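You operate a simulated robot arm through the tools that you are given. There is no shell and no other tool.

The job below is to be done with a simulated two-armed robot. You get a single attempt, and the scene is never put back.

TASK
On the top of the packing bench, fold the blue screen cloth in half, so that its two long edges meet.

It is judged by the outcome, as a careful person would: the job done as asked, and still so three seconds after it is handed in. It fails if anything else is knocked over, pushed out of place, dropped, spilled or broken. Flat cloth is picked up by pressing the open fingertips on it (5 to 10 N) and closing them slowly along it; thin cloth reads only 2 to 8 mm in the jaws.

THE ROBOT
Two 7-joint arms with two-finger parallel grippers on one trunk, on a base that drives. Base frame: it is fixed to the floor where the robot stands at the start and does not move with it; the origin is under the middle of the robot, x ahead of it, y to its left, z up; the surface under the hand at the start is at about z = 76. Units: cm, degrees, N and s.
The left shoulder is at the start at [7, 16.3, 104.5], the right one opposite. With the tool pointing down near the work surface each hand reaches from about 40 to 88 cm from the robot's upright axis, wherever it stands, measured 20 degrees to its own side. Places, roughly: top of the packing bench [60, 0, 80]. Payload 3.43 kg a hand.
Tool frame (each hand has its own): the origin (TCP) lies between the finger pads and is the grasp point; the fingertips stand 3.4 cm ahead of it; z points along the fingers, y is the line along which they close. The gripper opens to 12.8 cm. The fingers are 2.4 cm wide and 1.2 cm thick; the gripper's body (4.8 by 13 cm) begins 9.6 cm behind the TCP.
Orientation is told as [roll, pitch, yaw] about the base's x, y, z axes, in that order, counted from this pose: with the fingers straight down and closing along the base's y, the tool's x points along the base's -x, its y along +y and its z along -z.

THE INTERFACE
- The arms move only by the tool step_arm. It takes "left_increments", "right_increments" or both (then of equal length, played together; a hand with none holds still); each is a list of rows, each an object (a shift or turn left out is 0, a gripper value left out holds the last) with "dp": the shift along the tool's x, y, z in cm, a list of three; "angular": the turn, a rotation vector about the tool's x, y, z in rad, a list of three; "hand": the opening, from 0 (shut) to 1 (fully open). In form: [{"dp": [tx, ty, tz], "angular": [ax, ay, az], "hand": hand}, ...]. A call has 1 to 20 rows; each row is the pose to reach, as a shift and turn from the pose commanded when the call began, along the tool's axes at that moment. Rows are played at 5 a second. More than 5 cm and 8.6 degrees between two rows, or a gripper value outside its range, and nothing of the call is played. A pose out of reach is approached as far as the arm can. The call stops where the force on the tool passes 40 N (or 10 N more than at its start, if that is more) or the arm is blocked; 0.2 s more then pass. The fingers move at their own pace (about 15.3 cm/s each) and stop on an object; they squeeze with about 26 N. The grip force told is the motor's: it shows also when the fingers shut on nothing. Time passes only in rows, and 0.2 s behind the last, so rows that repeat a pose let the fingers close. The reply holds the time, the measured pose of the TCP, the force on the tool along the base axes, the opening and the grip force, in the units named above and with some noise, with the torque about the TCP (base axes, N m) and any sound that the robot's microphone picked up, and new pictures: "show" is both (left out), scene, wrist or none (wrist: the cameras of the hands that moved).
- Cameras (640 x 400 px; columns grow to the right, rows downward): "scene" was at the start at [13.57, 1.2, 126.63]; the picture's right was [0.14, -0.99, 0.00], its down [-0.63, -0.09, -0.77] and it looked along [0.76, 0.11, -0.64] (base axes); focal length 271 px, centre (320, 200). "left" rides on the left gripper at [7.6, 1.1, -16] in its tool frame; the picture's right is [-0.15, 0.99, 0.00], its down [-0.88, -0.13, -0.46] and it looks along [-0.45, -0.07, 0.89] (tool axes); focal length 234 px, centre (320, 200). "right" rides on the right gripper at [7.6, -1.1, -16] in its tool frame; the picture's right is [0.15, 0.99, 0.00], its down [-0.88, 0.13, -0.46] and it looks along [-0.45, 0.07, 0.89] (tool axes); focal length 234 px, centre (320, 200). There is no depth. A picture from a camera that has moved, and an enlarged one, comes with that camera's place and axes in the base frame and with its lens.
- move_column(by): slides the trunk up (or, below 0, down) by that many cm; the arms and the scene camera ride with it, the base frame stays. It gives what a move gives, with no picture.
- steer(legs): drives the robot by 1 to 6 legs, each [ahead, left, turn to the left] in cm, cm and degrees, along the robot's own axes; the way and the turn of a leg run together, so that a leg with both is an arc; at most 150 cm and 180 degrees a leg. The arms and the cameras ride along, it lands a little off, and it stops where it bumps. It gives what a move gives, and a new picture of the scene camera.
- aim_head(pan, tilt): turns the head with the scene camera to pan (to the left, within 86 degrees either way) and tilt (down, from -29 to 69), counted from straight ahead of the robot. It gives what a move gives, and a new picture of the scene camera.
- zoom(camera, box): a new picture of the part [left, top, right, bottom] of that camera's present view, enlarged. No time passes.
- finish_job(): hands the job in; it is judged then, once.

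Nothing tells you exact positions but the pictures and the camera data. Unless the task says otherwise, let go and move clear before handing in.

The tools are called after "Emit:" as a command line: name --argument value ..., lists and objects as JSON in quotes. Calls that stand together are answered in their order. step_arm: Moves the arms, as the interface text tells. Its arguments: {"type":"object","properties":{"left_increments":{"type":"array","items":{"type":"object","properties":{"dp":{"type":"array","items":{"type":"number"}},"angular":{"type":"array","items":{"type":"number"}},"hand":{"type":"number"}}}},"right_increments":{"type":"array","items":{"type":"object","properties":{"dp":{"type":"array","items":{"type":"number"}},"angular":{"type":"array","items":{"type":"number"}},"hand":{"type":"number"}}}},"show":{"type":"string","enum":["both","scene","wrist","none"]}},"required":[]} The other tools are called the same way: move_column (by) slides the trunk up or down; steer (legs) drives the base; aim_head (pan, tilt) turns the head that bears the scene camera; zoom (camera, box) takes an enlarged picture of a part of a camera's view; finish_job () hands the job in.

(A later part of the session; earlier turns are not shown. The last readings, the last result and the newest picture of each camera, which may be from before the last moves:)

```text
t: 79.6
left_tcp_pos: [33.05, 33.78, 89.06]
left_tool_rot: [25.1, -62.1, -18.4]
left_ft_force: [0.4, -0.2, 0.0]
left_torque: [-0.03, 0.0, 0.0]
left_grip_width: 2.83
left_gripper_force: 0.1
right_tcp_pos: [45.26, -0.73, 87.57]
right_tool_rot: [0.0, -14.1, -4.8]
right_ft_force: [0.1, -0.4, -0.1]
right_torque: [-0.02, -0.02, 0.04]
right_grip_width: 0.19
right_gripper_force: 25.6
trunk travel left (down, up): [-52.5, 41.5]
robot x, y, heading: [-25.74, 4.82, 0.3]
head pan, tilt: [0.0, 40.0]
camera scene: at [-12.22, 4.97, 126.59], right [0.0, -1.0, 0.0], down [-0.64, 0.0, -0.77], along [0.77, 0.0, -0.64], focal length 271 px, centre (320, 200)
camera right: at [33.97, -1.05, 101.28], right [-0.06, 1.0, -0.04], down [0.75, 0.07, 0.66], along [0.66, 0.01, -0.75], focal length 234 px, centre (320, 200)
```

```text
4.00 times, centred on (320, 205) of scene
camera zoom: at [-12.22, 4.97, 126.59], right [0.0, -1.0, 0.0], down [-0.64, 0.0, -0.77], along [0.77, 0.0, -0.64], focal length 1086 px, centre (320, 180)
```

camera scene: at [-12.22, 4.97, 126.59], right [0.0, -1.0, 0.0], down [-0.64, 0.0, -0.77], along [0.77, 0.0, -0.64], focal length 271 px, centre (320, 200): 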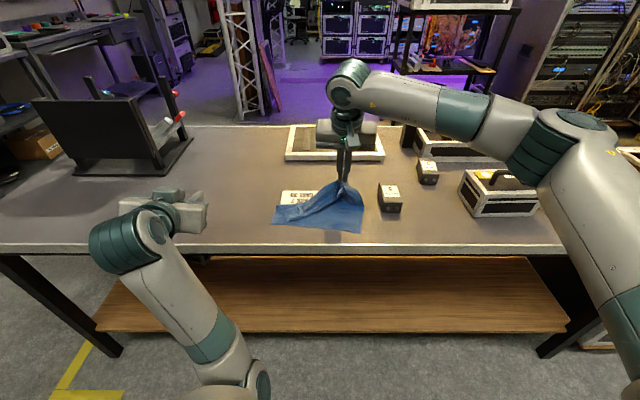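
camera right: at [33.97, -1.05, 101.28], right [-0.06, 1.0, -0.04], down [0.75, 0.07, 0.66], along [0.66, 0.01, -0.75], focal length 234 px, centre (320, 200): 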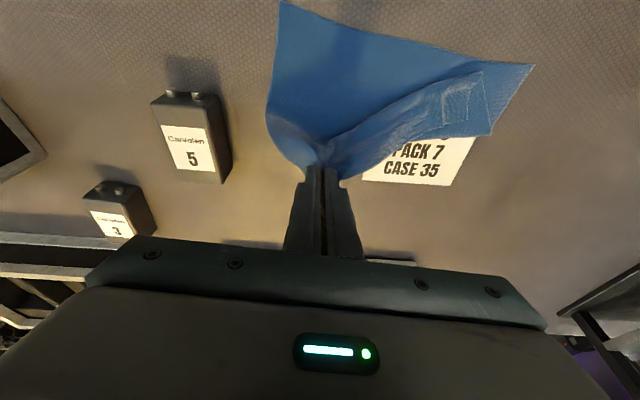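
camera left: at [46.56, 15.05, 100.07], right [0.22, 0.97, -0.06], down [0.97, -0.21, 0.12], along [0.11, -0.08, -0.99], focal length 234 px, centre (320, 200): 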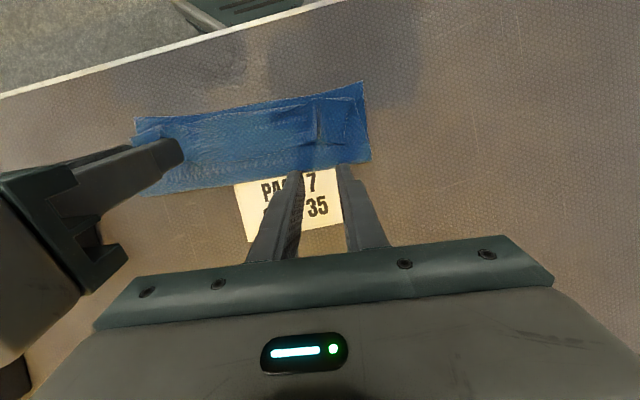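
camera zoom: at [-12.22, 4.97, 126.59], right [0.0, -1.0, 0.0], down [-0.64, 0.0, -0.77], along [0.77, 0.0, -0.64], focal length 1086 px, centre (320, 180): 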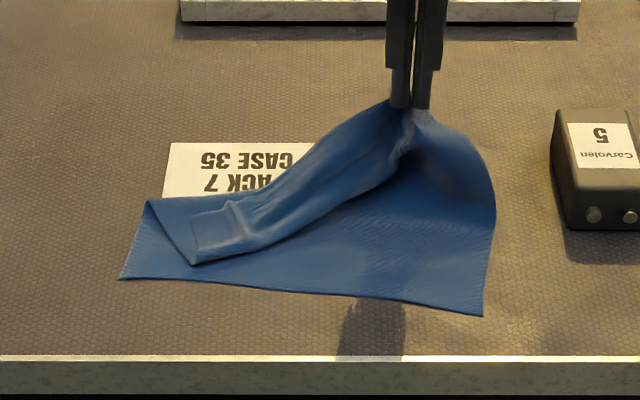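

The right half is lifted cleanly with the fold re-forming. I now lay it over toward the near-right corner, shifting slightly right because the cloth crept a little.

Emit:
step_arm --right_increments '[{"dp": [1.86, -0.3, -0.37], "angular": [0, -0.14, 0]}, {"dp": [4.04, -0.6, -0.34], "angular": [0, -0.279, 0]}, {"dp": [6.19, -0.9, 0.07], "angular": [0, -0.419, 0]}, {"dp": [8.15, -1.2, 0.87], "angular": [0, -0.559, 0]}, {"dp": [9.97, -1.5, 2.02], "angular": [0, -0.698, 0]}, {"dp": [9.97, -1.5, 2.02], "angular": [0, -0.698, 0]}]'

Emit:
zoom --camera "scene" --box '[240, 160, 400, 250]'

Emit:
zoom --camera "right" --box '[220, 60, 560, 250]'

```text
t: 81.0
left_tcp_pos: [32.88, 33.69, 89.08]
left_tool_rot: [25.3, -62.0, -18.5]
left_ft_force: [-0.3, -0.2, 0.9]
left_torque: [-0.02, 0.0, 0.02]
left_grip_width: 2.79
left_gripper_force: 0.1
right_tcp_pos: [36.05, -1.52, 83.39]
right_tool_rot: [0.1, -54.1, -4.8]
right_ft_force: [-1.4, 0.2, 0.2]
right_torque: [0.02, -0.02, -0.03]
right_grip_width: 0.17
right_gripper_force: 25.9
trunk travel left (down, up): [-52.5, 41.5]
robot x, y, heading: [-25.89, 4.66, 0.2]
head pan, tilt: [0.0, 40.0]
camera scene: at [-12.24, 4.95, 126.6], right [0.0, -1.0, 0.0], down [-0.64, 0.0, -0.77], along [0.77, 0.0, -0.64], focal length 271 px, centre (320, 200)
camera right: at [18.58, -1.25, 86.58], right [0.0, 0.99, -0.12], down [0.16, 0.12, 0.98], along [0.99, -0.02, -0.16], focal length 234 px, centre (320, 200)
```

scene: 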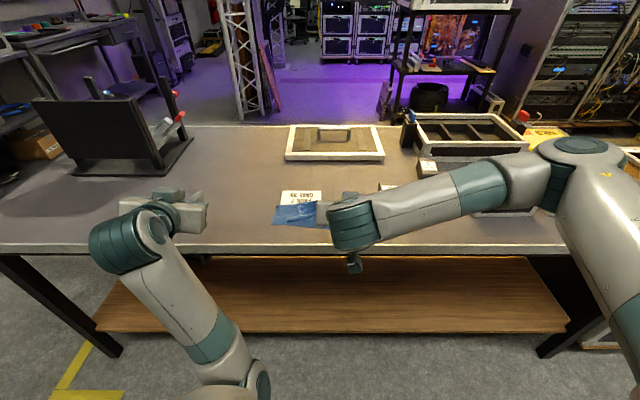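
right: 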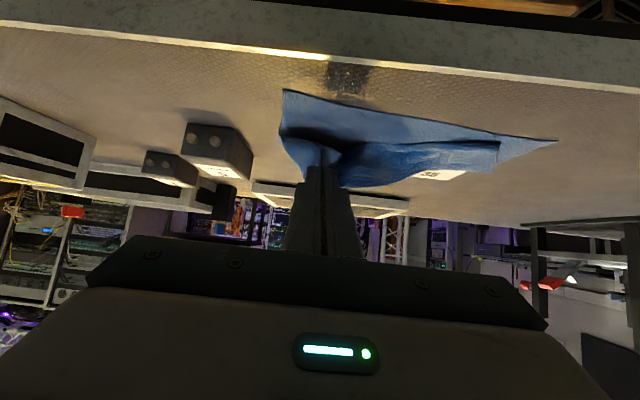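

```text
4.00 times, centred on (320, 205) of scene
camera zoom: at [-12.24, 4.95, 126.6], right [0.0, -1.0, 0.0], down [-0.64, 0.0, -0.77], along [0.77, 0.0, -0.64], focal length 1086 px, centre (320, 180)
```

zoom: 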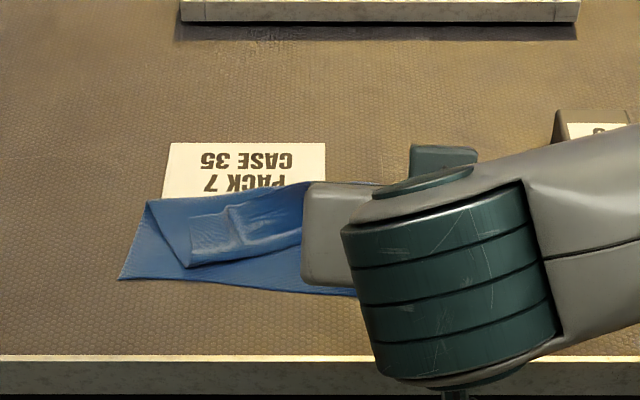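

```text
1.88 times, centred on (390, 155) of right
camera zoom: at [18.58, -1.25, 86.58], right [0.0, 0.99, -0.12], down [0.16, 0.12, 0.98], along [0.99, -0.02, -0.16], focal length 441 px, centre (188, 285)
```

zoom: 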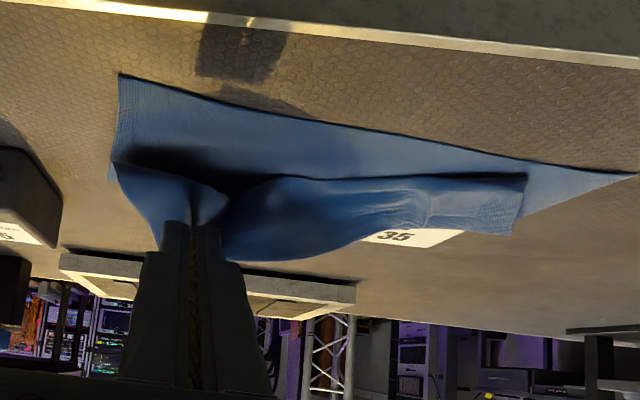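

The right part of the flap is coming over well. I lower it the rest of the way to the near-right edge.

Emit:
step_arm --right_increments '[{"dp": [1.05, -0.2, 0.09], "angular": [0, -0.07, 0]}, {"dp": [2.1, -0.35, 0.18], "angular": [0, -0.14, 0]}, {"dp": [2.95, -0.5, 0.36], "angular": [0, -0.2, 0]}, {"dp": [3.78, -0.6, 0.54], "angular": [0, -0.262, 0]}, {"dp": [4.4, -0.7, 0.7], "angular": [0, -0.315, 0]}, {"dp": [4.93, -0.7, 0.83], "angular": [0, -0.367, 0]}, {"dp": [4.93, -0.7, 0.83], "angular": [0, -0.367, 0]}]'

Emit:
zoom --camera "scene" --box '[240, 160, 400, 250]'

Emit:
zoom --camera "right" --box '[220, 60, 560, 250]'

```text
t: 82.6
left_tcp_pos: [32.99, 33.69, 89.15]
left_tool_rot: [25.3, -62.1, -18.5]
left_ft_force: [0.2, -0.4, 0.0]
left_torque: [-0.01, 0.01, 0.04]
left_grip_width: 2.82
left_gripper_force: 0.1
right_tcp_pos: [33.88, -2.03, 78.91]
right_tool_rot: [0.1, -75.1, -5.0]
right_ft_force: [-0.2, -1.0, 0.3]
right_torque: [0.0, 0.0, -0.01]
right_grip_width: 0.17
right_gripper_force: 25.8
trunk travel left (down, up): [-52.5, 41.5]
robot x, y, heading: [-25.96, 5.0, -0.1]
head pan, tilt: [0.0, 40.0]
camera scene: at [-12.24, 4.91, 126.59], right [0.0, -1.0, 0.0], down [-0.64, 0.0, -0.77], along [0.77, 0.0, -0.64], focal length 271 px, centre (320, 200)
camera right: at [16.35, -1.81, 75.63], right [0.05, 0.99, -0.14], down [-0.2, 0.15, 0.97], along [0.98, -0.02, 0.21], focal length 234 px, centre (320, 200)
```

scene: 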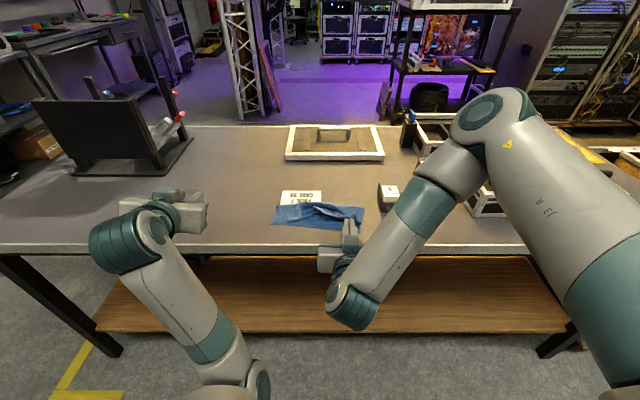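
right: 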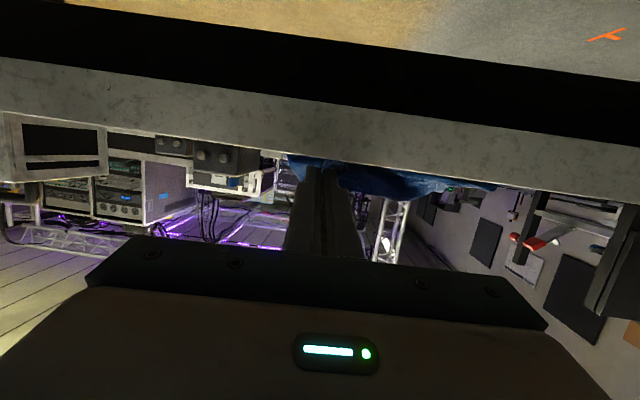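

```text
4.00 times, centred on (320, 205) of scene
camera zoom: at [-12.24, 4.91, 126.59], right [0.0, -1.0, 0.0], down [-0.64, 0.0, -0.77], along [0.77, 0.0, -0.64], focal length 1086 px, centre (320, 180)
```

zoom: 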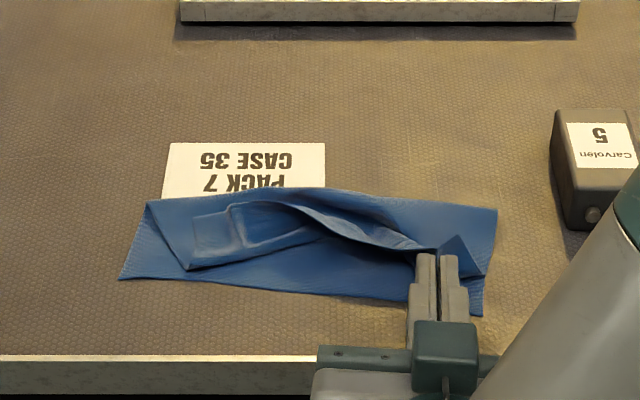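

```text
1.88 times, centred on (390, 155) of right
camera zoom: at [16.35, -1.81, 75.63], right [0.05, 0.99, -0.14], down [-0.2, 0.15, 0.97], along [0.98, -0.02, 0.21], focal length 441 px, centre (188, 285)
```

zoom: 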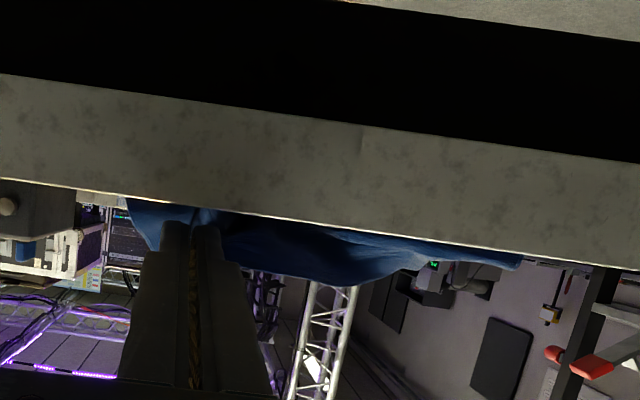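

The flap's right end stands over the near-right edge. I open slightly and draw straight back, then look.

Emit:
step_arm --right_increments '[{"hand": 0.03}, {"hand": 0.05}, {"dp": [0, 0, -0.4], "hand": 0.06}, {"dp": [0, 0, -0.8], "hand": 0.07}, {"dp": [0, 0, -1.2], "hand": 0.08}, {"dp": [0, 0, -1.8], "hand": 0.08}, {"dp": [0, 0, -2.5], "hand": 0.08}, {"dp": [0, 0, -3.2], "hand": 0.08}, {"dp": [0, 0, -3.2], "hand": 0.08}]' --show "none"

Emit:
zoom --camera "scene" --box '[240, 160, 400, 250]'

```text
t: 84.6
left_tcp_pos: [32.93, 33.64, 89.08]
left_tool_rot: [25.2, -62.1, -18.5]
left_ft_force: [-0.3, 0.4, -0.6]
left_torque: [-0.02, 0.0, 0.0]
left_grip_width: 2.83
left_gripper_force: 0.1
right_tcp_pos: [30.61, -1.84, 79.66]
right_tool_rot: [0.0, -75.2, -4.8]
right_ft_force: [0.0, 0.6, 0.2]
right_torque: [0.02, 0.02, 0.03]
right_grip_width: 1.01
right_gripper_force: 0.0
trunk travel left (down, up): [-52.5, 41.5]
robot x, y, heading: [-25.83, 4.69, 0.3]
head pan, tilt: [0.0, 40.0]
```

```text
4.00 times, centred on (320, 205) of scene
camera zoom: at [-12.23, 4.95, 126.59], right [0.0, -1.0, 0.0], down [-0.64, 0.0, -0.77], along [0.77, 0.0, -0.64], focal length 1086 px, centre (320, 180)
```

zoom: 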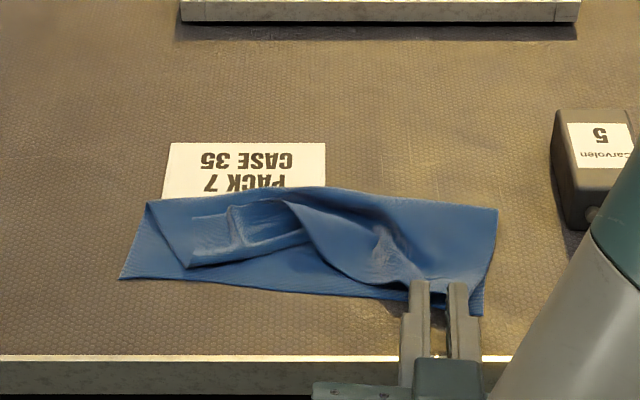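

The right half has flopped over properly onto the near edge. I lift the hand away the way it came for a clear view.

Emit:
step_arm --right_increments '[{"dp": [-1.45, 0, -0.39], "angular": [0, 0.087, 0]}, {"dp": [-3.99, 0, -0.55], "angular": [0, 0.192, 0]}, {"dp": [-7.28, 0, 0.12], "angular": [0, 0.314, 0]}, {"dp": [-10.7, 0, 1.27], "angular": [0, 0.436, 0]}, {"dp": [-13.4, 0, 3.65], "angular": [0, 0.576, 0]}, {"dp": [-15.6, 0, 6.16], "angular": [0, 0.716, 0]}, {"dp": [-17.4, 0, 8.8], "angular": [0, 0.855, 0]}, {"dp": [-17.4, 0, 8.8], "angular": [0, 0.855, 0]}]'

Emit:
zoom --camera "scene" --box '[250, 180, 390, 250]'

Emit:
zoom --camera "right" --box '[220, 0, 540, 180]'

```text
t: 86.4
left_tcp_pos: [32.89, 33.75, 89.18]
left_tool_rot: [25.3, -62.1, -18.4]
left_ft_force: [-0.3, -0.1, 0.8]
left_torque: [0.0, 0.0, -0.04]
left_grip_width: 2.81
left_gripper_force: 0.1
right_tcp_pos: [43.61, -2.84, 94.24]
right_tool_rot: [0.0, -25.9, -4.9]
right_ft_force: [0.1, -0.3, -0.1]
right_torque: [-0.01, -0.02, 0.03]
right_grip_width: 1.01
right_gripper_force: 0.1
trunk travel left (down, up): [-52.5, 41.5]
robot x, y, heading: [-25.66, 4.87, -0.0]
head pan, tilt: [0.0, 40.0]
camera scene: at [-12.31, 4.94, 126.6], right [0.0, -1.0, 0.0], down [-0.64, 0.0, -0.77], along [0.77, 0.0, -0.64], focal length 271 px, centre (320, 200)
camera right: at [29.64, -2.96, 105.24], right [-0.05, 1.0, -0.06], down [0.6, 0.08, 0.8], along [0.8, 0.0, -0.6], focal length 234 px, centre (320, 200)
```

scene: 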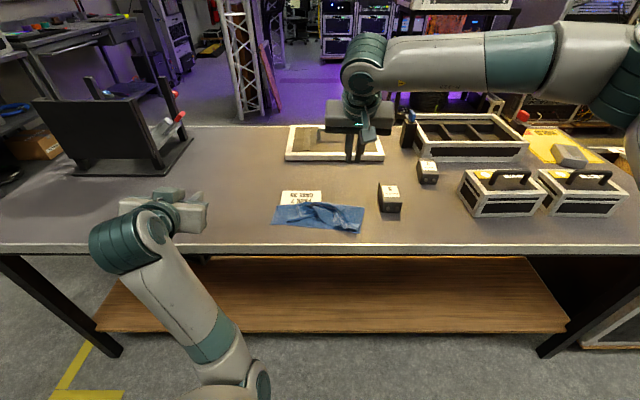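
right: 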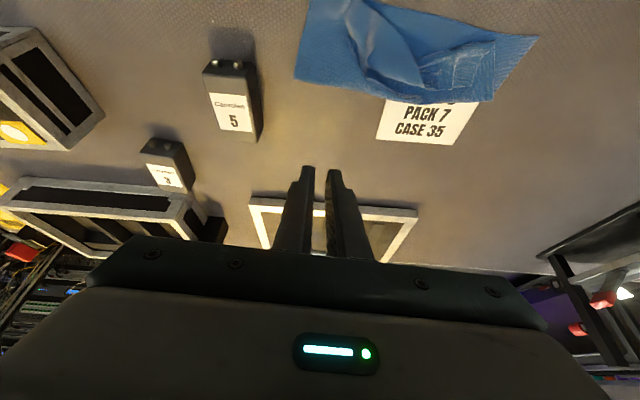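

```text
4.57 times, centred on (320, 215) of scene
camera zoom: at [-12.31, 4.94, 126.6], right [0.0, -1.0, 0.0], down [-0.64, 0.0, -0.77], along [0.77, 0.0, -0.64], focal length 1241 px, centre (320, 131)
```

zoom: 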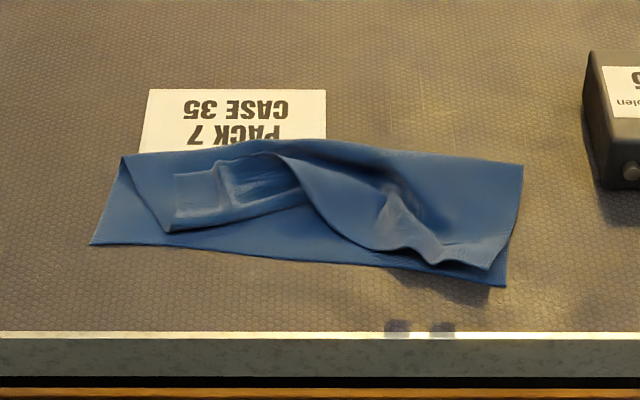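

```text
2.00 times, centred on (380, 90) of right
camera zoom: at [29.64, -2.96, 105.24], right [-0.05, 1.0, -0.06], down [0.6, 0.08, 0.8], along [0.8, 0.0, -0.6], focal length 468 px, centre (200, 420)
```

zoom: 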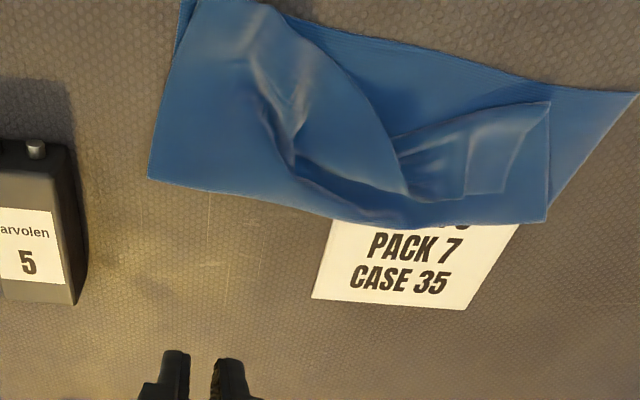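

The right end lies nearly on the near-right edge and the fold there is now correct. The left end's strip is still curled back; its ridge is at about (43, 11). I move the right hand over it, tilted backward again.

Emit:
step_arm --right_increments '[{"dp": [0.39, 1.98, 0.48], "angular": [0, 0.127, 0], "hand": 0.22}, {"dp": [0.78, 3.96, 0.95], "angular": [0, 0.254, 0], "hand": 0.22}, {"dp": [1.17, 5.94, 1.43], "angular": [0, 0.381, 0], "hand": 0.22}, {"dp": [1.57, 7.93, 1.91], "angular": [0, 0.509, 0], "hand": 0.22}, {"dp": [1.96, 9.91, 2.39], "angular": [0, 0.636, 0], "hand": 0.22}, {"dp": [2.35, 11.9, 2.86], "angular": [0, 0.763, 0], "hand": 0.22}, {"dp": [2.74, 13.87, 3.34], "angular": [0, 0.89, 0], "hand": 0.22}, {"dp": [2.74, 13.87, 3.34], "angular": [0, 0.89, 0], "hand": 0.22}]'

Emit:
zoom --camera "right" --box '[180, 60, 460, 235]'

```text
t: 88.2
left_tcp_pos: [33.03, 33.47, 89.16]
left_tool_rot: [25.4, -62.1, -18.5]
left_ft_force: [0.1, -0.6, 1.3]
left_torque: [-0.02, 0.02, 0.01]
left_grip_width: 2.81
left_gripper_force: 0.0
right_tcp_pos: [41.39, 12.18, 90.26]
right_tool_rot: [0.2, 25.0, -4.8]
right_ft_force: [-0.1, -0.6, -1.4]
right_torque: [0.06, 0.03, -0.06]
right_grip_width: 2.81
right_gripper_force: 0.0
right hand out of reach, approached as far as the arm can: row 7, 8
trunk travel left (down, up): [-52.5, 41.5]
robot x, y, heading: [-25.8, 4.83, 0.1]
head pan, tilt: [0.0, 40.0]
camera scene: at [-12.17, 4.77, 126.59], right [0.0, -1.0, 0.0], down [-0.64, 0.0, -0.77], along [0.77, 0.0, -0.64], focal length 271 px, centre (320, 200)
camera right: at [41.15, 11.02, 107.94], right [-0.05, 1.0, 0.06], down [1.0, 0.05, 0.04], along [0.04, 0.07, -1.0], focal length 234 px, centre (320, 200)
```

scene: 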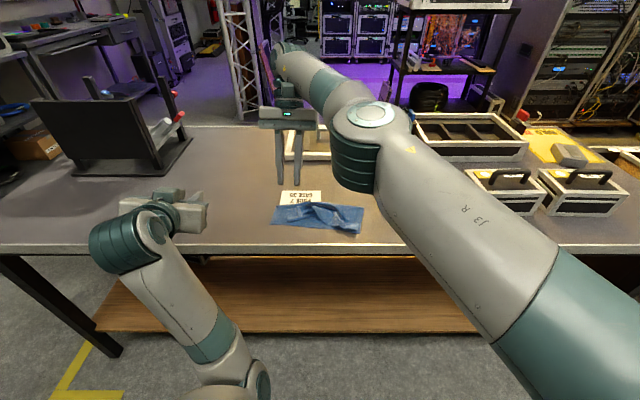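
right: 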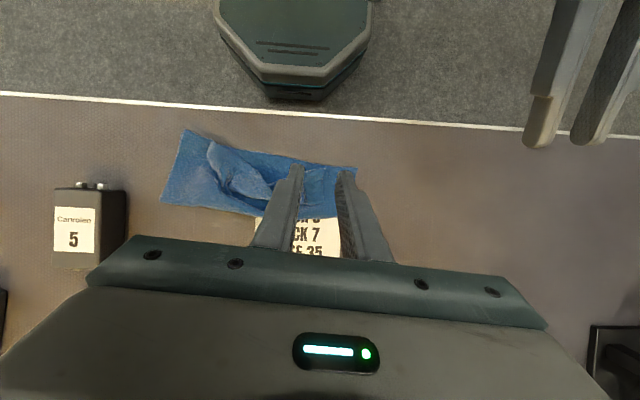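

```text
2.29 times, centred on (320, 148) of right
camera zoom: at [41.15, 11.02, 107.94], right [-0.05, 1.0, 0.06], down [1.0, 0.05, 0.04], along [0.04, 0.07, -1.0], focal length 535 px, centre (320, 320)
```

zoom: 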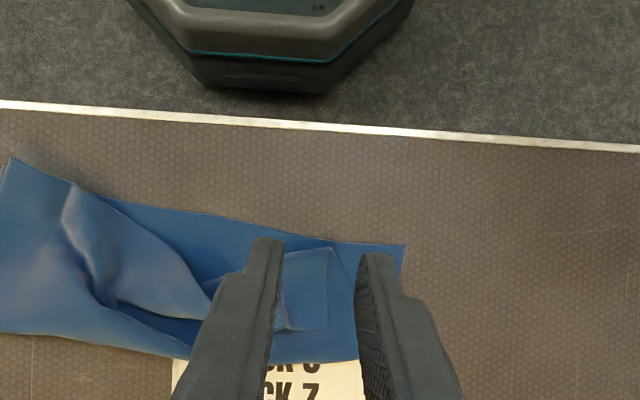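

The right arm is at its reach limit here, so I shift the robot 10 cm to the left to bring its shoulder closer in line.

Emit:
steer --legs '[[0, 10, 0]]'

```text
t: 89.3
left_tcp_pos: [32.85, 43.59, 89.12]
left_tool_rot: [25.1, -62.1, -18.4]
left_ft_force: [0.1, 1.1, -0.7]
left_torque: [-0.02, 0.01, -0.01]
left_grip_width: 2.81
left_gripper_force: 0.0
right_tcp_pos: [41.35, 22.47, 90.35]
right_tool_rot: [0.0, 24.9, -4.8]
right_ft_force: [0.2, 0.1, 0.5]
right_torque: [-0.04, 0.0, 0.03]
right_grip_width: 2.82
right_gripper_force: 0.0
trunk travel left (down, up): [-52.5, 41.5]
robot x, y, heading: [-25.69, 14.73, 0.1]
head pan, tilt: [0.0, 40.0]
camera scene: at [-12.25, 14.99, 126.59], right [0.0, -1.0, 0.0], down [-0.64, 0.0, -0.77], along [0.77, 0.0, -0.64], focal length 271 px, centre (320, 200)
```

scene: 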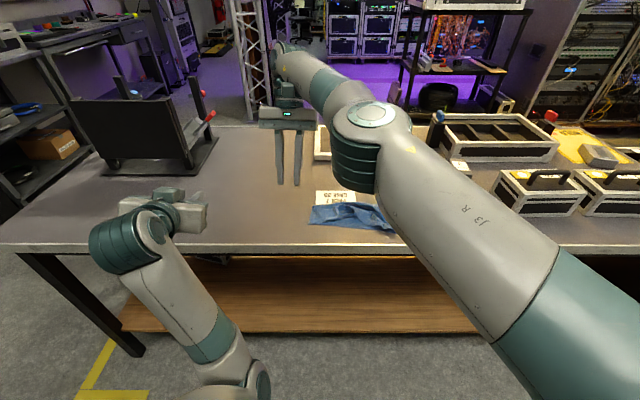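

Now the hand has room. I move it back right over the left ridge, with the yaw matched to the ridge's direction.

Emit:
step_arm --right_increments '[{"dp": [0, -3.8, 0.3], "angular": [0.03, -0.02, -0.06]}, {"dp": [-0.5, -7.5, 1.0], "angular": [0.06, -0.045, -0.12]}, {"dp": [-2.0, -11.28, 2.0], "angular": [0.085, -0.065, -0.18]}, {"dp": [-4.5, -11.28, 2.7], "angular": [0.11, -0.087, -0.237]}, {"dp": [-4.5, -11.28, 2.7], "angular": [0.11, -0.087, -0.237]}]'

Emit:
zoom --camera "right" --box '[180, 60, 460, 235]'

Emit:
zoom --camera "scene" --box '[280, 170, 420, 250]'

```text
t: 90.5
left_tcp_pos: [32.86, 43.61, 89.22]
left_tool_rot: [25.3, -62.1, -18.5]
left_ft_force: [0.1, 0.1, 0.2]
left_torque: [0.04, 0.0, -0.01]
left_grip_width: 2.78
left_gripper_force: 0.1
right_tcp_pos: [45.45, 12.97, 90.07]
right_tool_rot: [-0.6, 21.0, 7.6]
right_ft_force: [0.1, 1.0, 0.2]
right_torque: [-0.02, -0.01, 0.01]
right_grip_width: 2.84
right_gripper_force: 0.1
right hand out of reach, approached as far as the arm can: row 1, 2, 3, 4, 5
trunk travel left (down, up): [-52.5, 41.5]
robot x, y, heading: [-26.01, 14.77, 0.1]
head pan, tilt: [0.0, 40.0]
camera scene: at [-12.25, 14.93, 126.59], right [0.0, -1.0, 0.0], down [-0.64, 0.0, -0.77], along [0.77, 0.0, -0.64], focal length 271 px, centre (320, 200)
camera right: at [44.23, 11.7, 107.63], right [-0.27, 0.96, 0.04], down [0.96, 0.26, 0.11], along [0.09, 0.07, -0.99], focal length 234 px, centre (320, 200)
```

scene: 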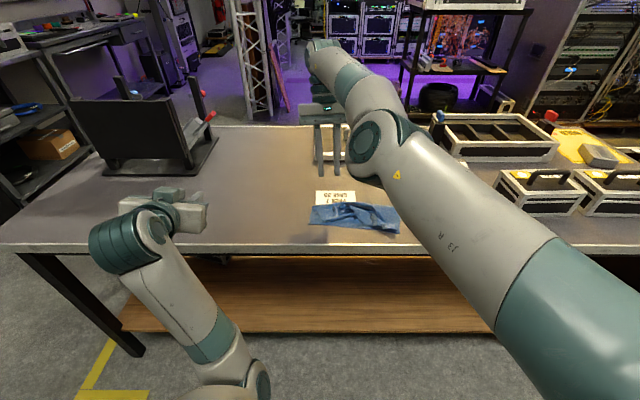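
right: 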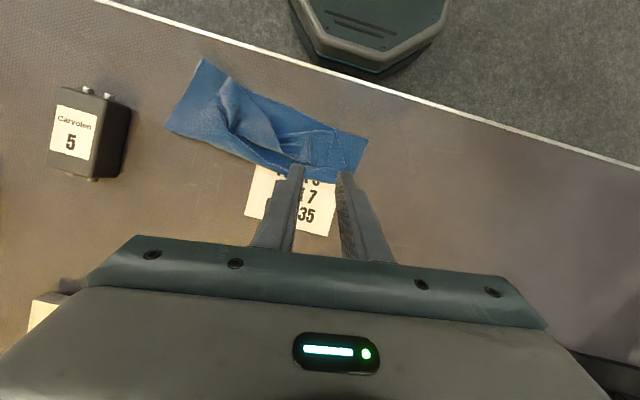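

```text
2.29 times, centred on (320, 148) of right
camera zoom: at [44.23, 11.7, 107.63], right [-0.27, 0.96, 0.04], down [0.96, 0.26, 0.11], along [0.09, 0.07, -0.99], focal length 535 px, centre (320, 320)
```

zoom: 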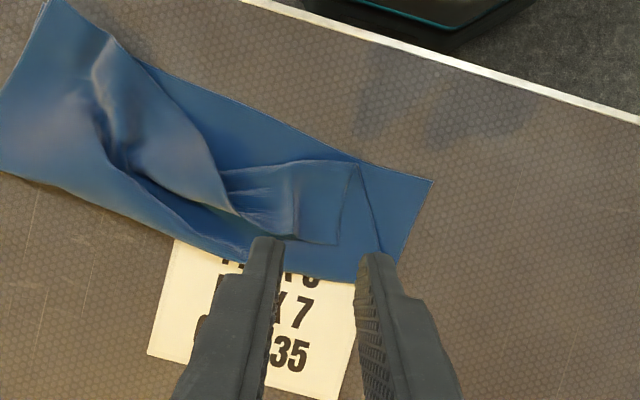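

```text
4.57 times, centred on (350, 210) of scene
camera zoom: at [-12.25, 14.93, 126.59], right [0.0, -1.0, 0.0], down [-0.64, 0.0, -0.77], along [0.77, 0.0, -0.64], focal length 1241 px, centre (183, 154)
```

zoom: 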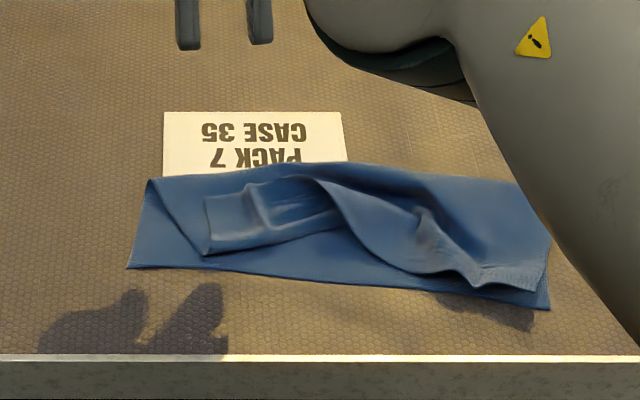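

The right arm has stretched out straight as well. I pull the hand straight back toward the robot at this height, turning the yaw back, to let the elbow bend again.

Emit:
step_arm --right_increments '[{"dp": [1.5, 0, 0.57], "angular": [-0.02, 0, 0.05]}, {"dp": [3.0, 0, 1.15], "angular": [-0.04, 0, 0.1]}, {"dp": [4.5, 0, 1.7], "angular": [-0.06, 0, 0.15]}, {"dp": [6.0, 0, 2.3], "angular": [-0.08, 0, 0.2]}, {"dp": [7.5, 0, 2.87], "angular": [-0.08, 0, 0.2]}, {"dp": [7.5, 0, 2.87], "angular": [-0.08, 0, 0.2]}]' --show "scene"

```text
t: 91.9
left_tcp_pos: [32.99, 43.55, 89.18]
left_tool_rot: [25.1, -62.1, -18.5]
left_ft_force: [-0.2, 0.6, -0.2]
left_torque: [0.01, -0.03, 0.0]
left_grip_width: 2.82
left_gripper_force: 0.1
right_tcp_pos: [37.66, 11.35, 89.8]
right_tool_rot: [-0.2, 19.9, -2.4]
right_ft_force: [0.2, 0.7, 0.3]
right_torque: [-0.02, 0.04, 0.02]
right_grip_width: 2.81
right_gripper_force: 0.1
right hand out of reach, approached as far as the arm can: row 1, 2
trunk travel left (down, up): [-52.5, 41.5]
robot x, y, heading: [-26.03, 14.77, 0.0]
head pan, tilt: [0.0, 40.0]
camera scene: at [-12.15, 14.87, 126.58], right [0.0, -1.0, 0.0], down [-0.64, 0.0, -0.77], along [0.77, 0.0, -0.64], focal length 271 px, centre (320, 200)
```

scene: 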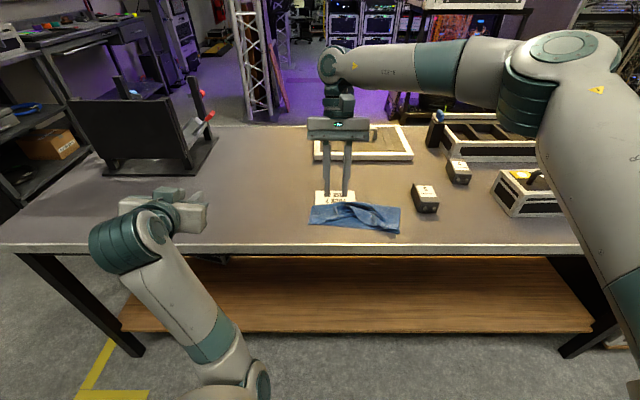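

Recovered, with the elbow normal again. I approach the left ridge (edge at about (42.9, 11.4)) by going down first and then out, with a smaller tilt to stay within reach.

Emit:
step_arm --right_increments '[{"dp": [-0.99, 0, 2.73], "angular": [0.012, -0.02, -0.03]}, {"dp": [-1.98, 0, 5.45], "angular": [0.024, -0.045, -0.065]}, {"dp": [-4.6, 0.1, 4.5], "angular": [0.036, -0.065, -0.1]}, {"dp": [-7.18, 0.18, 3.56], "angular": [0.048, -0.087, -0.131]}, {"dp": [-7.18, 0.18, 3.56], "angular": [0.048, -0.087, -0.131]}]'

Emit:
zoom --camera "right" --box '[220, 80, 420, 220]'

Emit:
zoom --camera "scene" --box '[290, 170, 420, 250]'

```text
t: 93.1
left_tcp_pos: [32.84, 43.55, 89.1]
left_tool_rot: [25.2, -62.1, -18.5]
left_ft_force: [0.2, -0.1, 0.5]
left_torque: [0.0, 0.0, 0.01]
left_grip_width: 2.81
left_gripper_force: 0.0
right_tcp_pos: [43.27, 11.06, 83.93]
right_tool_rot: [-0.6, 14.9, 5.6]
right_ft_force: [0.5, -1.1, -0.6]
right_torque: [0.04, 0.01, -0.01]
right_grip_width: 2.83
right_gripper_force: 0.1
trunk travel left (down, up): [-52.5, 41.5]
robot x, y, heading: [-25.91, 14.9, 0.1]
head pan, tilt: [0.0, 40.0]
camera scene: at [-12.28, 14.83, 126.6], right [0.0, -1.0, 0.0], down [-0.64, 0.0, -0.77], along [0.77, 0.0, -0.64], focal length 271 px, centre (320, 200)
camera right: at [40.09, 9.71, 101.43], right [-0.24, 0.97, 0.03], down [0.95, 0.23, 0.21], along [0.2, 0.08, -0.98], focal length 234 px, centre (320, 200)
```

scene: 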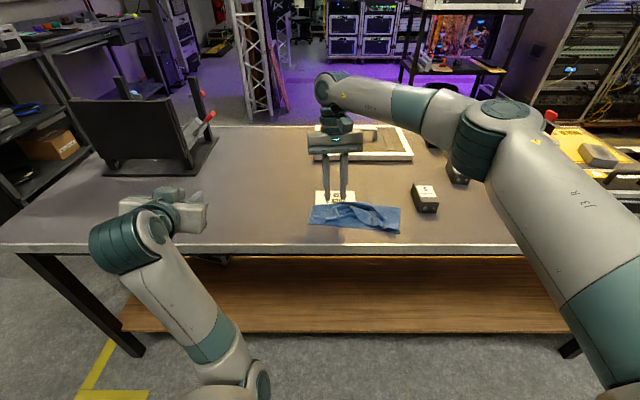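
right: 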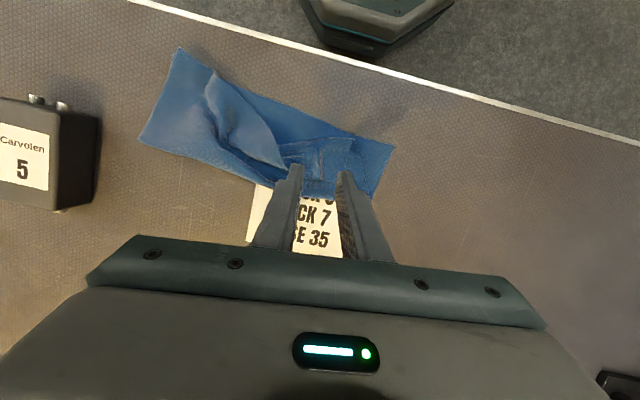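

```text
2.86 times, centred on (320, 150) of right
camera zoom: at [40.09, 9.71, 101.43], right [-0.24, 0.97, 0.03], down [0.95, 0.23, 0.21], along [0.2, 0.08, -0.98], focal length 669 px, centre (320, 343)
```

zoom: 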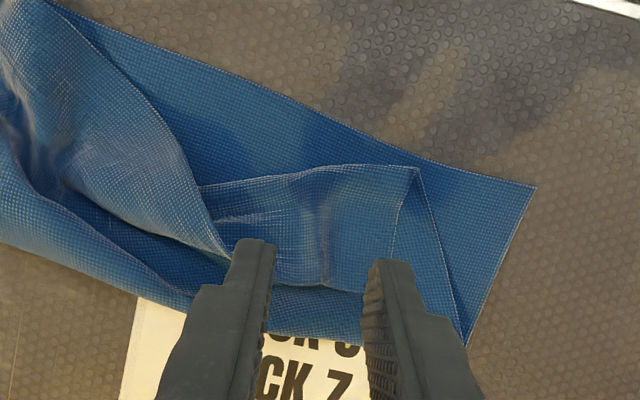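

```text
4.92 times, centred on (355, 210) of scene
camera zoom: at [-12.28, 14.83, 126.6], right [0.0, -1.0, 0.0], down [-0.64, 0.0, -0.77], along [0.77, 0.0, -0.64], focal length 1336 px, centre (148, 151)
```

zoom: 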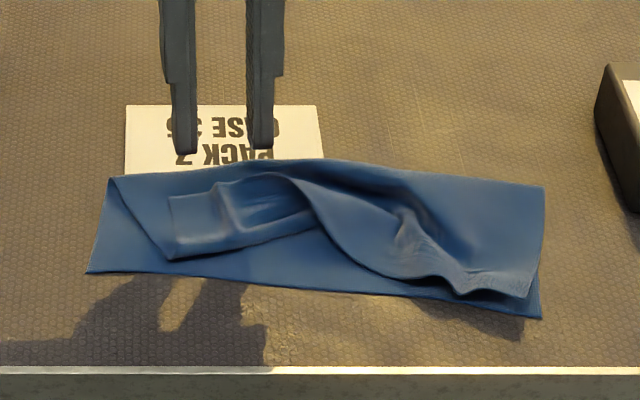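

The fingers straddle the left ridge. I descend to light contact.

Emit:
step_arm --right_increments '[{"dp": [-0.5, 0, 1.9]}, {"dp": [-0.85, 0, 3.2]}, {"dp": [-0.98, 0, 3.65]}, {"dp": [-1.04, 0, 3.87]}, {"dp": [-1.04, 0, 3.87]}]' --show "none"

Emit:
zoom --camera "right" --box '[220, 80, 420, 220]'

```text
t: 94.3
left_tcp_pos: [32.82, 43.58, 89.17]
left_tool_rot: [25.3, -62.0, -18.6]
left_ft_force: [0.7, -0.3, 0.0]
left_torque: [-0.02, 0.03, -0.06]
left_grip_width: 2.81
left_gripper_force: 0.0
right_tcp_pos: [43.05, 10.92, 80.04]
right_tool_rot: [-0.6, 15.0, 5.5]
right_ft_force: [0.6, -0.1, 0.4]
right_torque: [0.01, -0.01, -0.03]
right_grip_width: 2.78
right_gripper_force: 0.1
trunk travel left (down, up): [-52.5, 41.5]
robot x, y, heading: [-26.03, 14.68, 0.3]
head pan, tilt: [0.0, 40.0]
```

```text
2.86 times, centred on (320, 150) of right
camera zoom: at [39.93, 9.71, 97.52], right [-0.24, 0.97, 0.03], down [0.95, 0.23, 0.21], along [0.2, 0.08, -0.98], focal length 669 px, centre (320, 343)
```

zoom: 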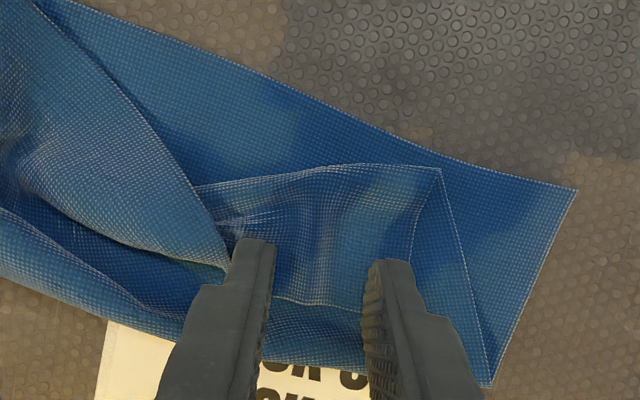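

Still no load. I lower a bit more and then close slowly.

Emit:
step_arm --right_increments '[{"dp": [-0.05, 0, 0.2]}, {"dp": [-0.1, 0, 0.35]}, {"dp": [-0.1, 0, 0.38]}]' --show "none"

```text
t: 95.1
left_tcp_pos: [32.75, 43.56, 89.29]
left_tool_rot: [25.4, -62.2, -18.6]
left_ft_force: [-0.8, 0.5, 0.1]
left_torque: [0.02, 0.03, 0.01]
left_grip_width: 2.85
left_gripper_force: 0.1
right_tcp_pos: [42.92, 11.09, 80.01]
right_tool_rot: [-0.6, 14.8, 5.5]
right_ft_force: [5.4, -1.5, 28.0]
right_torque: [0.33, -0.2, -0.08]
right_grip_width: 2.74
right_gripper_force: 0.1
trunk travel left (down, up): [-52.5, 41.5]
robot x, y, heading: [-25.87, 14.79, -0.0]
head pan, tilt: [0.0, 40.0]
```

That pressed to 28 N, too hard. I ease off by 2.5 mm.

Emit:
step_arm --right_increments '[{"dp": [0.05, 0, -0.18]}, {"dp": [0.07, 0, -0.26]}]' --show "none"

```text
t: 95.7
left_tcp_pos: [32.82, 43.52, 89.26]
left_tool_rot: [25.4, -62.2, -18.6]
left_ft_force: [-0.4, -0.5, 0.5]
left_torque: [-0.01, 0.03, 0.03]
left_grip_width: 2.83
left_gripper_force: 0.0
right_tcp_pos: [42.79, 11.14, 80.09]
right_tool_rot: [-0.6, 14.8, 5.6]
right_ft_force: [3.4, -1.7, 20.6]
right_torque: [0.23, -0.15, -0.09]
right_grip_width: 2.72
right_gripper_force: 0.1
trunk travel left (down, up): [-52.5, 41.5]
robot x, y, heading: [-25.52, 14.59, 0.3]
head pan, tilt: [0.0, 40.0]
```

Emit:
step_arm --right_increments '[{"dp": [0.02, 0, -0.08]}, {"dp": [0.04, 0, -0.15]}]' --show "none"

```text
t: 96.3
left_tcp_pos: [32.91, 43.61, 89.2]
left_tool_rot: [25.3, -62.2, -18.6]
left_ft_force: [0.4, -0.3, -0.1]
left_torque: [0.0, -0.01, 0.0]
left_grip_width: 2.84
left_gripper_force: 0.0
right_tcp_pos: [43.0, 11.1, 79.95]
right_tool_rot: [-0.6, 14.9, 5.6]
right_ft_force: [0.7, -1.0, 11.1]
right_torque: [0.1, 0.0, -0.06]
right_grip_width: 2.71
right_gripper_force: 0.0
trunk travel left (down, up): [-52.5, 41.5]
robot x, y, heading: [-26.2, 14.52, 0.3]
head pan, tilt: [0.0, 40.0]
```

Emit:
step_arm --right_increments '[{"dp": [0.02, 0, -0.06]}, {"dp": [0.03, 0, -0.1], "hand": 0.21}, {"dp": [0.03, 0, -0.12], "hand": 0.19}, {"dp": [0.03, 0, -0.12], "hand": 0.17}, {"dp": [0.03, 0, -0.12], "hand": 0.15}, {"dp": [0.03, 0, -0.12], "hand": 0.13}, {"dp": [0.03, 0, -0.12], "hand": 0.11}, {"dp": [0.03, 0, -0.12], "hand": 0.09}, {"dp": [0.03, 0, -0.12], "hand": 0.07}, {"dp": [0.03, 0, -0.12], "hand": 0.05}, {"dp": [0.03, 0, -0.12], "hand": 0.03}, {"dp": [0.03, 0, -0.12], "hand": 0.01}, {"dp": [0.03, 0, -0.12], "hand": 0}, {"dp": [0.03, 0, -0.12], "hand": 0}]' --show "none"

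Emit:
zoom --camera "right" --box '[220, 80, 420, 220]'

Emit:
zoom --camera "scene" --box '[290, 170, 420, 250]'

```text
t: 99.3
left_tcp_pos: [32.85, 43.58, 89.1]
left_tool_rot: [25.3, -62.1, -18.5]
left_ft_force: [0.8, -0.7, -0.2]
left_torque: [-0.05, 0.01, 0.0]
left_grip_width: 2.83
left_gripper_force: 0.0
right_tcp_pos: [43.12, 11.16, 80.18]
right_tool_rot: [-0.6, 14.9, 5.6]
right_ft_force: [-0.3, -0.6, -0.1]
right_torque: [-0.01, 0.02, -0.03]
right_grip_width: 0.18
right_gripper_force: 25.8
trunk travel left (down, up): [-52.5, 41.5]
robot x, y, heading: [-25.68, 15.09, 0.1]
head pan, tilt: [0.0, 40.0]
```

```text
2.86 times, centred on (320, 150) of right
camera zoom: at [39.92, 9.8, 97.64], right [-0.24, 0.97, 0.03], down [0.95, 0.23, 0.21], along [0.2, 0.08, -0.98], focal length 669 px, centre (320, 343)
```

zoom: 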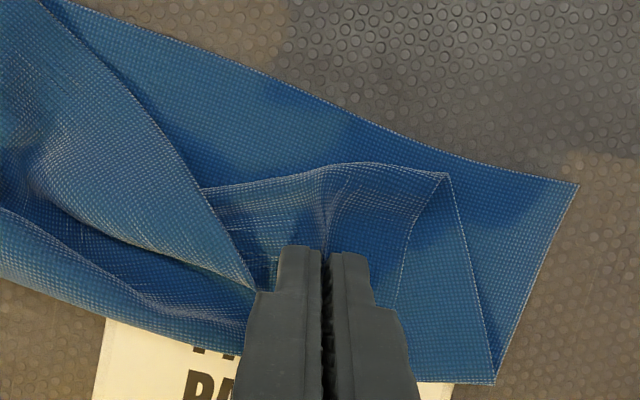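

```text
4.92 times, centred on (355, 210) of scene
camera zoom: at [-12.25, 14.87, 126.59], right [0.0, -1.0, 0.0], down [-0.64, 0.0, -0.77], along [0.77, 0.0, -0.64], focal length 1336 px, centre (148, 151)
```

zoom: 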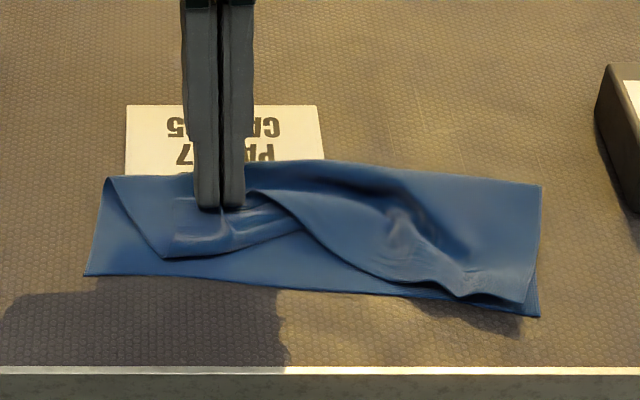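

The strip's left ridge is gripped. I lift it and carry it out over the fold line, back toward its own side.

Emit:
step_arm --right_increments '[{"dp": [0.18, 0.17, -1.08], "angular": [-0.003, -0.052, 0.013]}, {"dp": [0.35, 0.34, -2.17], "angular": [-0.006, -0.105, 0.027]}, {"dp": [0.1, 0.65, -3.36], "angular": [-0.008, -0.157, 0.045]}, {"dp": [-0.18, 0.96, -4.55], "angular": [-0.01, -0.209, 0.062]}, {"dp": [-0.76, 1.3, -5.7], "angular": [-0.011, -0.262, 0.088]}, {"dp": [-1.34, 1.63, -6.86], "angular": [-0.012, -0.314, 0.115]}, {"dp": [-1.92, 1.9, -7.6], "angular": [-0.01, -0.367, 0.142]}, {"dp": [-2.5, 2.15, -8.3], "angular": [-0.009, -0.419, 0.168]}, {"dp": [-2.5, 2.15, -8.3], "angular": [-0.009, -0.419, 0.168]}]'

Emit:
zoom --camera "scene" --box '[280, 160, 430, 255]'

```text
t: 101.3
left_tcp_pos: [33.01, 43.57, 89.24]
left_tool_rot: [25.3, -62.2, -18.4]
left_ft_force: [0.3, 0.1, 0.2]
left_torque: [0.02, 0.01, 0.0]
left_grip_width: 2.82
left_gripper_force: 0.1
right_tcp_pos: [47.39, 13.77, 87.57]
right_tool_rot: [-0.5, -9.4, -3.8]
right_ft_force: [-1.1, 0.3, -0.8]
right_torque: [0.0, 0.01, 0.02]
right_grip_width: 0.18
right_gripper_force: 25.9
trunk travel left (down, up): [-52.5, 41.5]
robot x, y, heading: [-25.99, 14.79, 0.1]
head pan, tilt: [0.0, 40.0]
camera scene: at [-12.24, 14.86, 126.59], right [0.0, -1.0, 0.0], down [-0.64, 0.0, -0.77], along [0.77, 0.0, -0.64], focal length 271 px, centre (320, 200)
camera right: at [37.26, 13.44, 102.19], right [-0.08, 1.0, -0.03], down [0.8, 0.08, 0.59], along [0.59, 0.02, -0.81], focal length 234 px, centre (320, 200)
```

scene: 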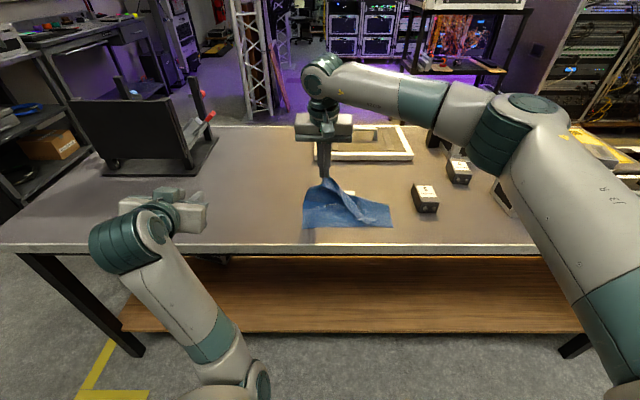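
right: 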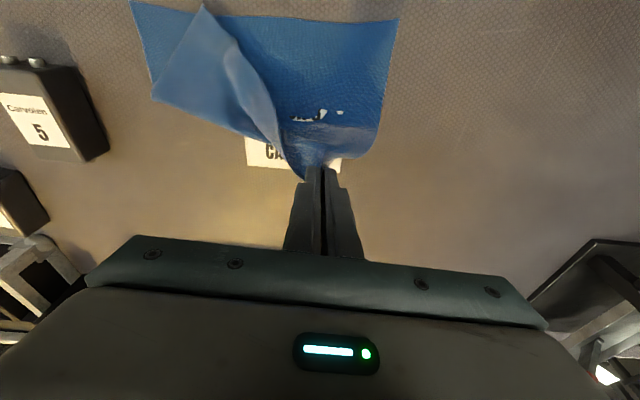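

```text
4.21 times, centred on (355, 208) of scene
camera zoom: at [-12.24, 14.86, 126.59], right [0.0, -1.0, 0.0], down [-0.64, 0.0, -0.77], along [0.77, 0.0, -0.64], focal length 1143 px, centre (173, 168)
```

zoom: 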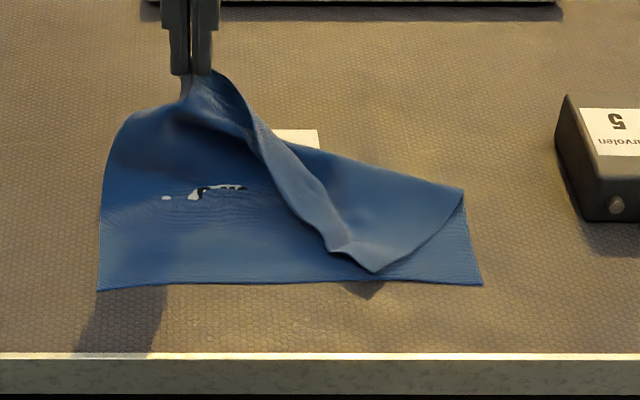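

The left half is up; the whole cloth turned a little, so its near edge now runs from about (36.4, 19.5) to (36.8, -4.1). I lay the left end over toward the near-left corner accordingly.

Emit:
step_arm --right_increments '[{"dp": [0.92, 0.2, -0.16], "angular": [0, -0.066, 0]}, {"dp": [1.84, 0.41, -0.33], "angular": [0, -0.133, 0]}, {"dp": [2.9, 0.6, -0.2], "angular": [0, -0.2, 0]}, {"dp": [3.94, 0.77, -0.06], "angular": [0, -0.272, 0]}, {"dp": [6.01, 1.15, 0.6], "angular": [0, -0.412, 0]}, {"dp": [7.98, 1.43, 1.54], "angular": [0, -0.552, 0]}, {"dp": [9.78, 1.63, 2.77], "angular": [0, -0.691, 0]}, {"dp": [9.78, 1.63, 2.77], "angular": [0, -0.691, 0]}]'

Emit:
zoom --camera "scene" --box '[280, 160, 430, 255]'

Emit:
zoom --camera "right" --box '[80, 40, 480, 250]'

```text
t: 103.1
left_tcp_pos: [32.93, 43.54, 89.09]
left_tool_rot: [25.3, -62.1, -18.5]
left_ft_force: [1.0, 0.0, 0.0]
left_torque: [0.03, -0.03, 0.03]
left_grip_width: 2.82
left_gripper_force: 0.1
right_tcp_pos: [38.2, 16.05, 83.08]
right_tool_rot: [-0.9, -48.9, -3.3]
right_ft_force: [0.3, -0.9, -1.1]
right_torque: [0.01, 0.03, 0.04]
right_grip_width: 0.17
right_gripper_force: 25.8
trunk travel left (down, up): [-52.5, 41.5]
robot x, y, heading: [-26.0, 14.51, -0.1]
head pan, tilt: [0.0, 40.0]
camera scene: at [-12.26, 14.84, 126.59], right [0.0, -1.0, 0.0], down [-0.64, 0.0, -0.77], along [0.77, 0.0, -0.64], focal length 271 px, centre (320, 200)
camera right: at [21.17, 16.06, 87.94], right [-0.03, 0.99, -0.12], down [0.24, 0.12, 0.96], along [0.97, 0.0, -0.25], focal length 234 px, centre (320, 200)
```

scene: 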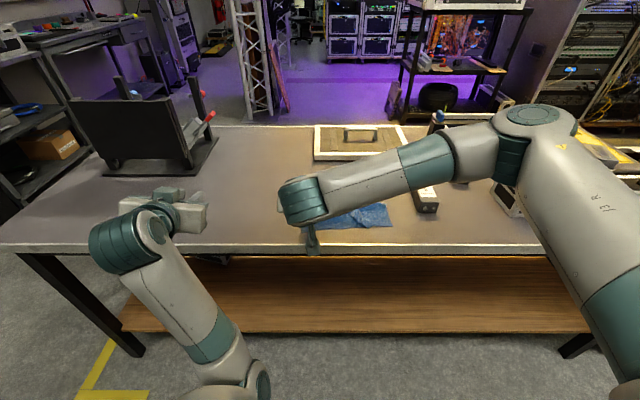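
right: 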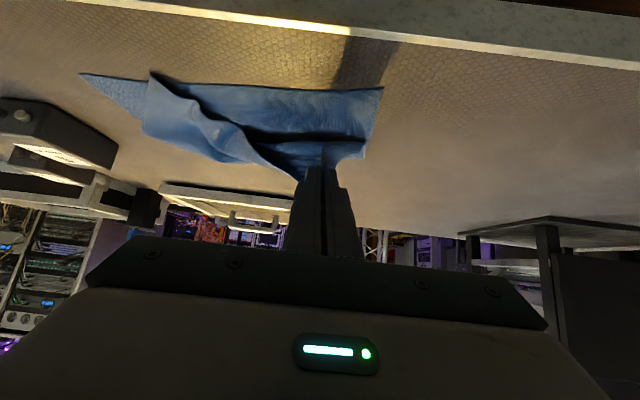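

```text
4.21 times, centred on (355, 208) of scene
camera zoom: at [-12.26, 14.84, 126.59], right [0.0, -1.0, 0.0], down [-0.64, 0.0, -0.77], along [0.77, 0.0, -0.64], focal length 1143 px, centre (173, 168)
```

zoom: 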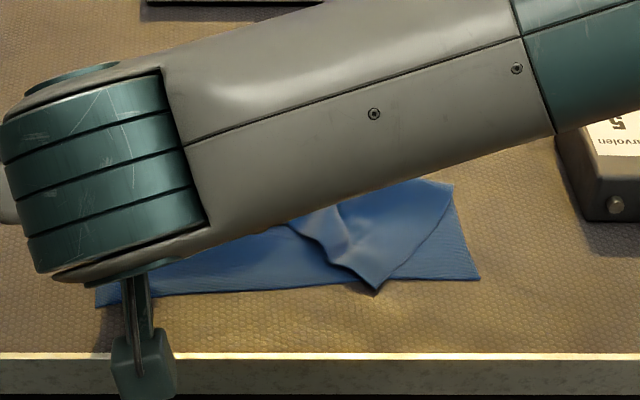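

```text
1.60 times, centred on (280, 145) of right
camera zoom: at [21.17, 16.06, 87.94], right [-0.03, 0.99, -0.12], down [0.24, 0.12, 0.96], along [0.97, 0.0, -0.25], focal length 375 px, centre (384, 288)
```

zoom: 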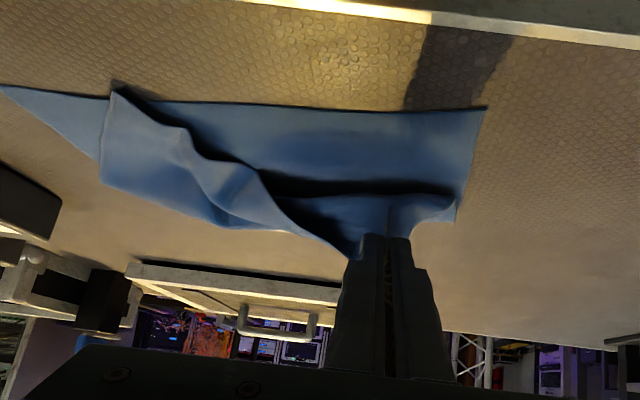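

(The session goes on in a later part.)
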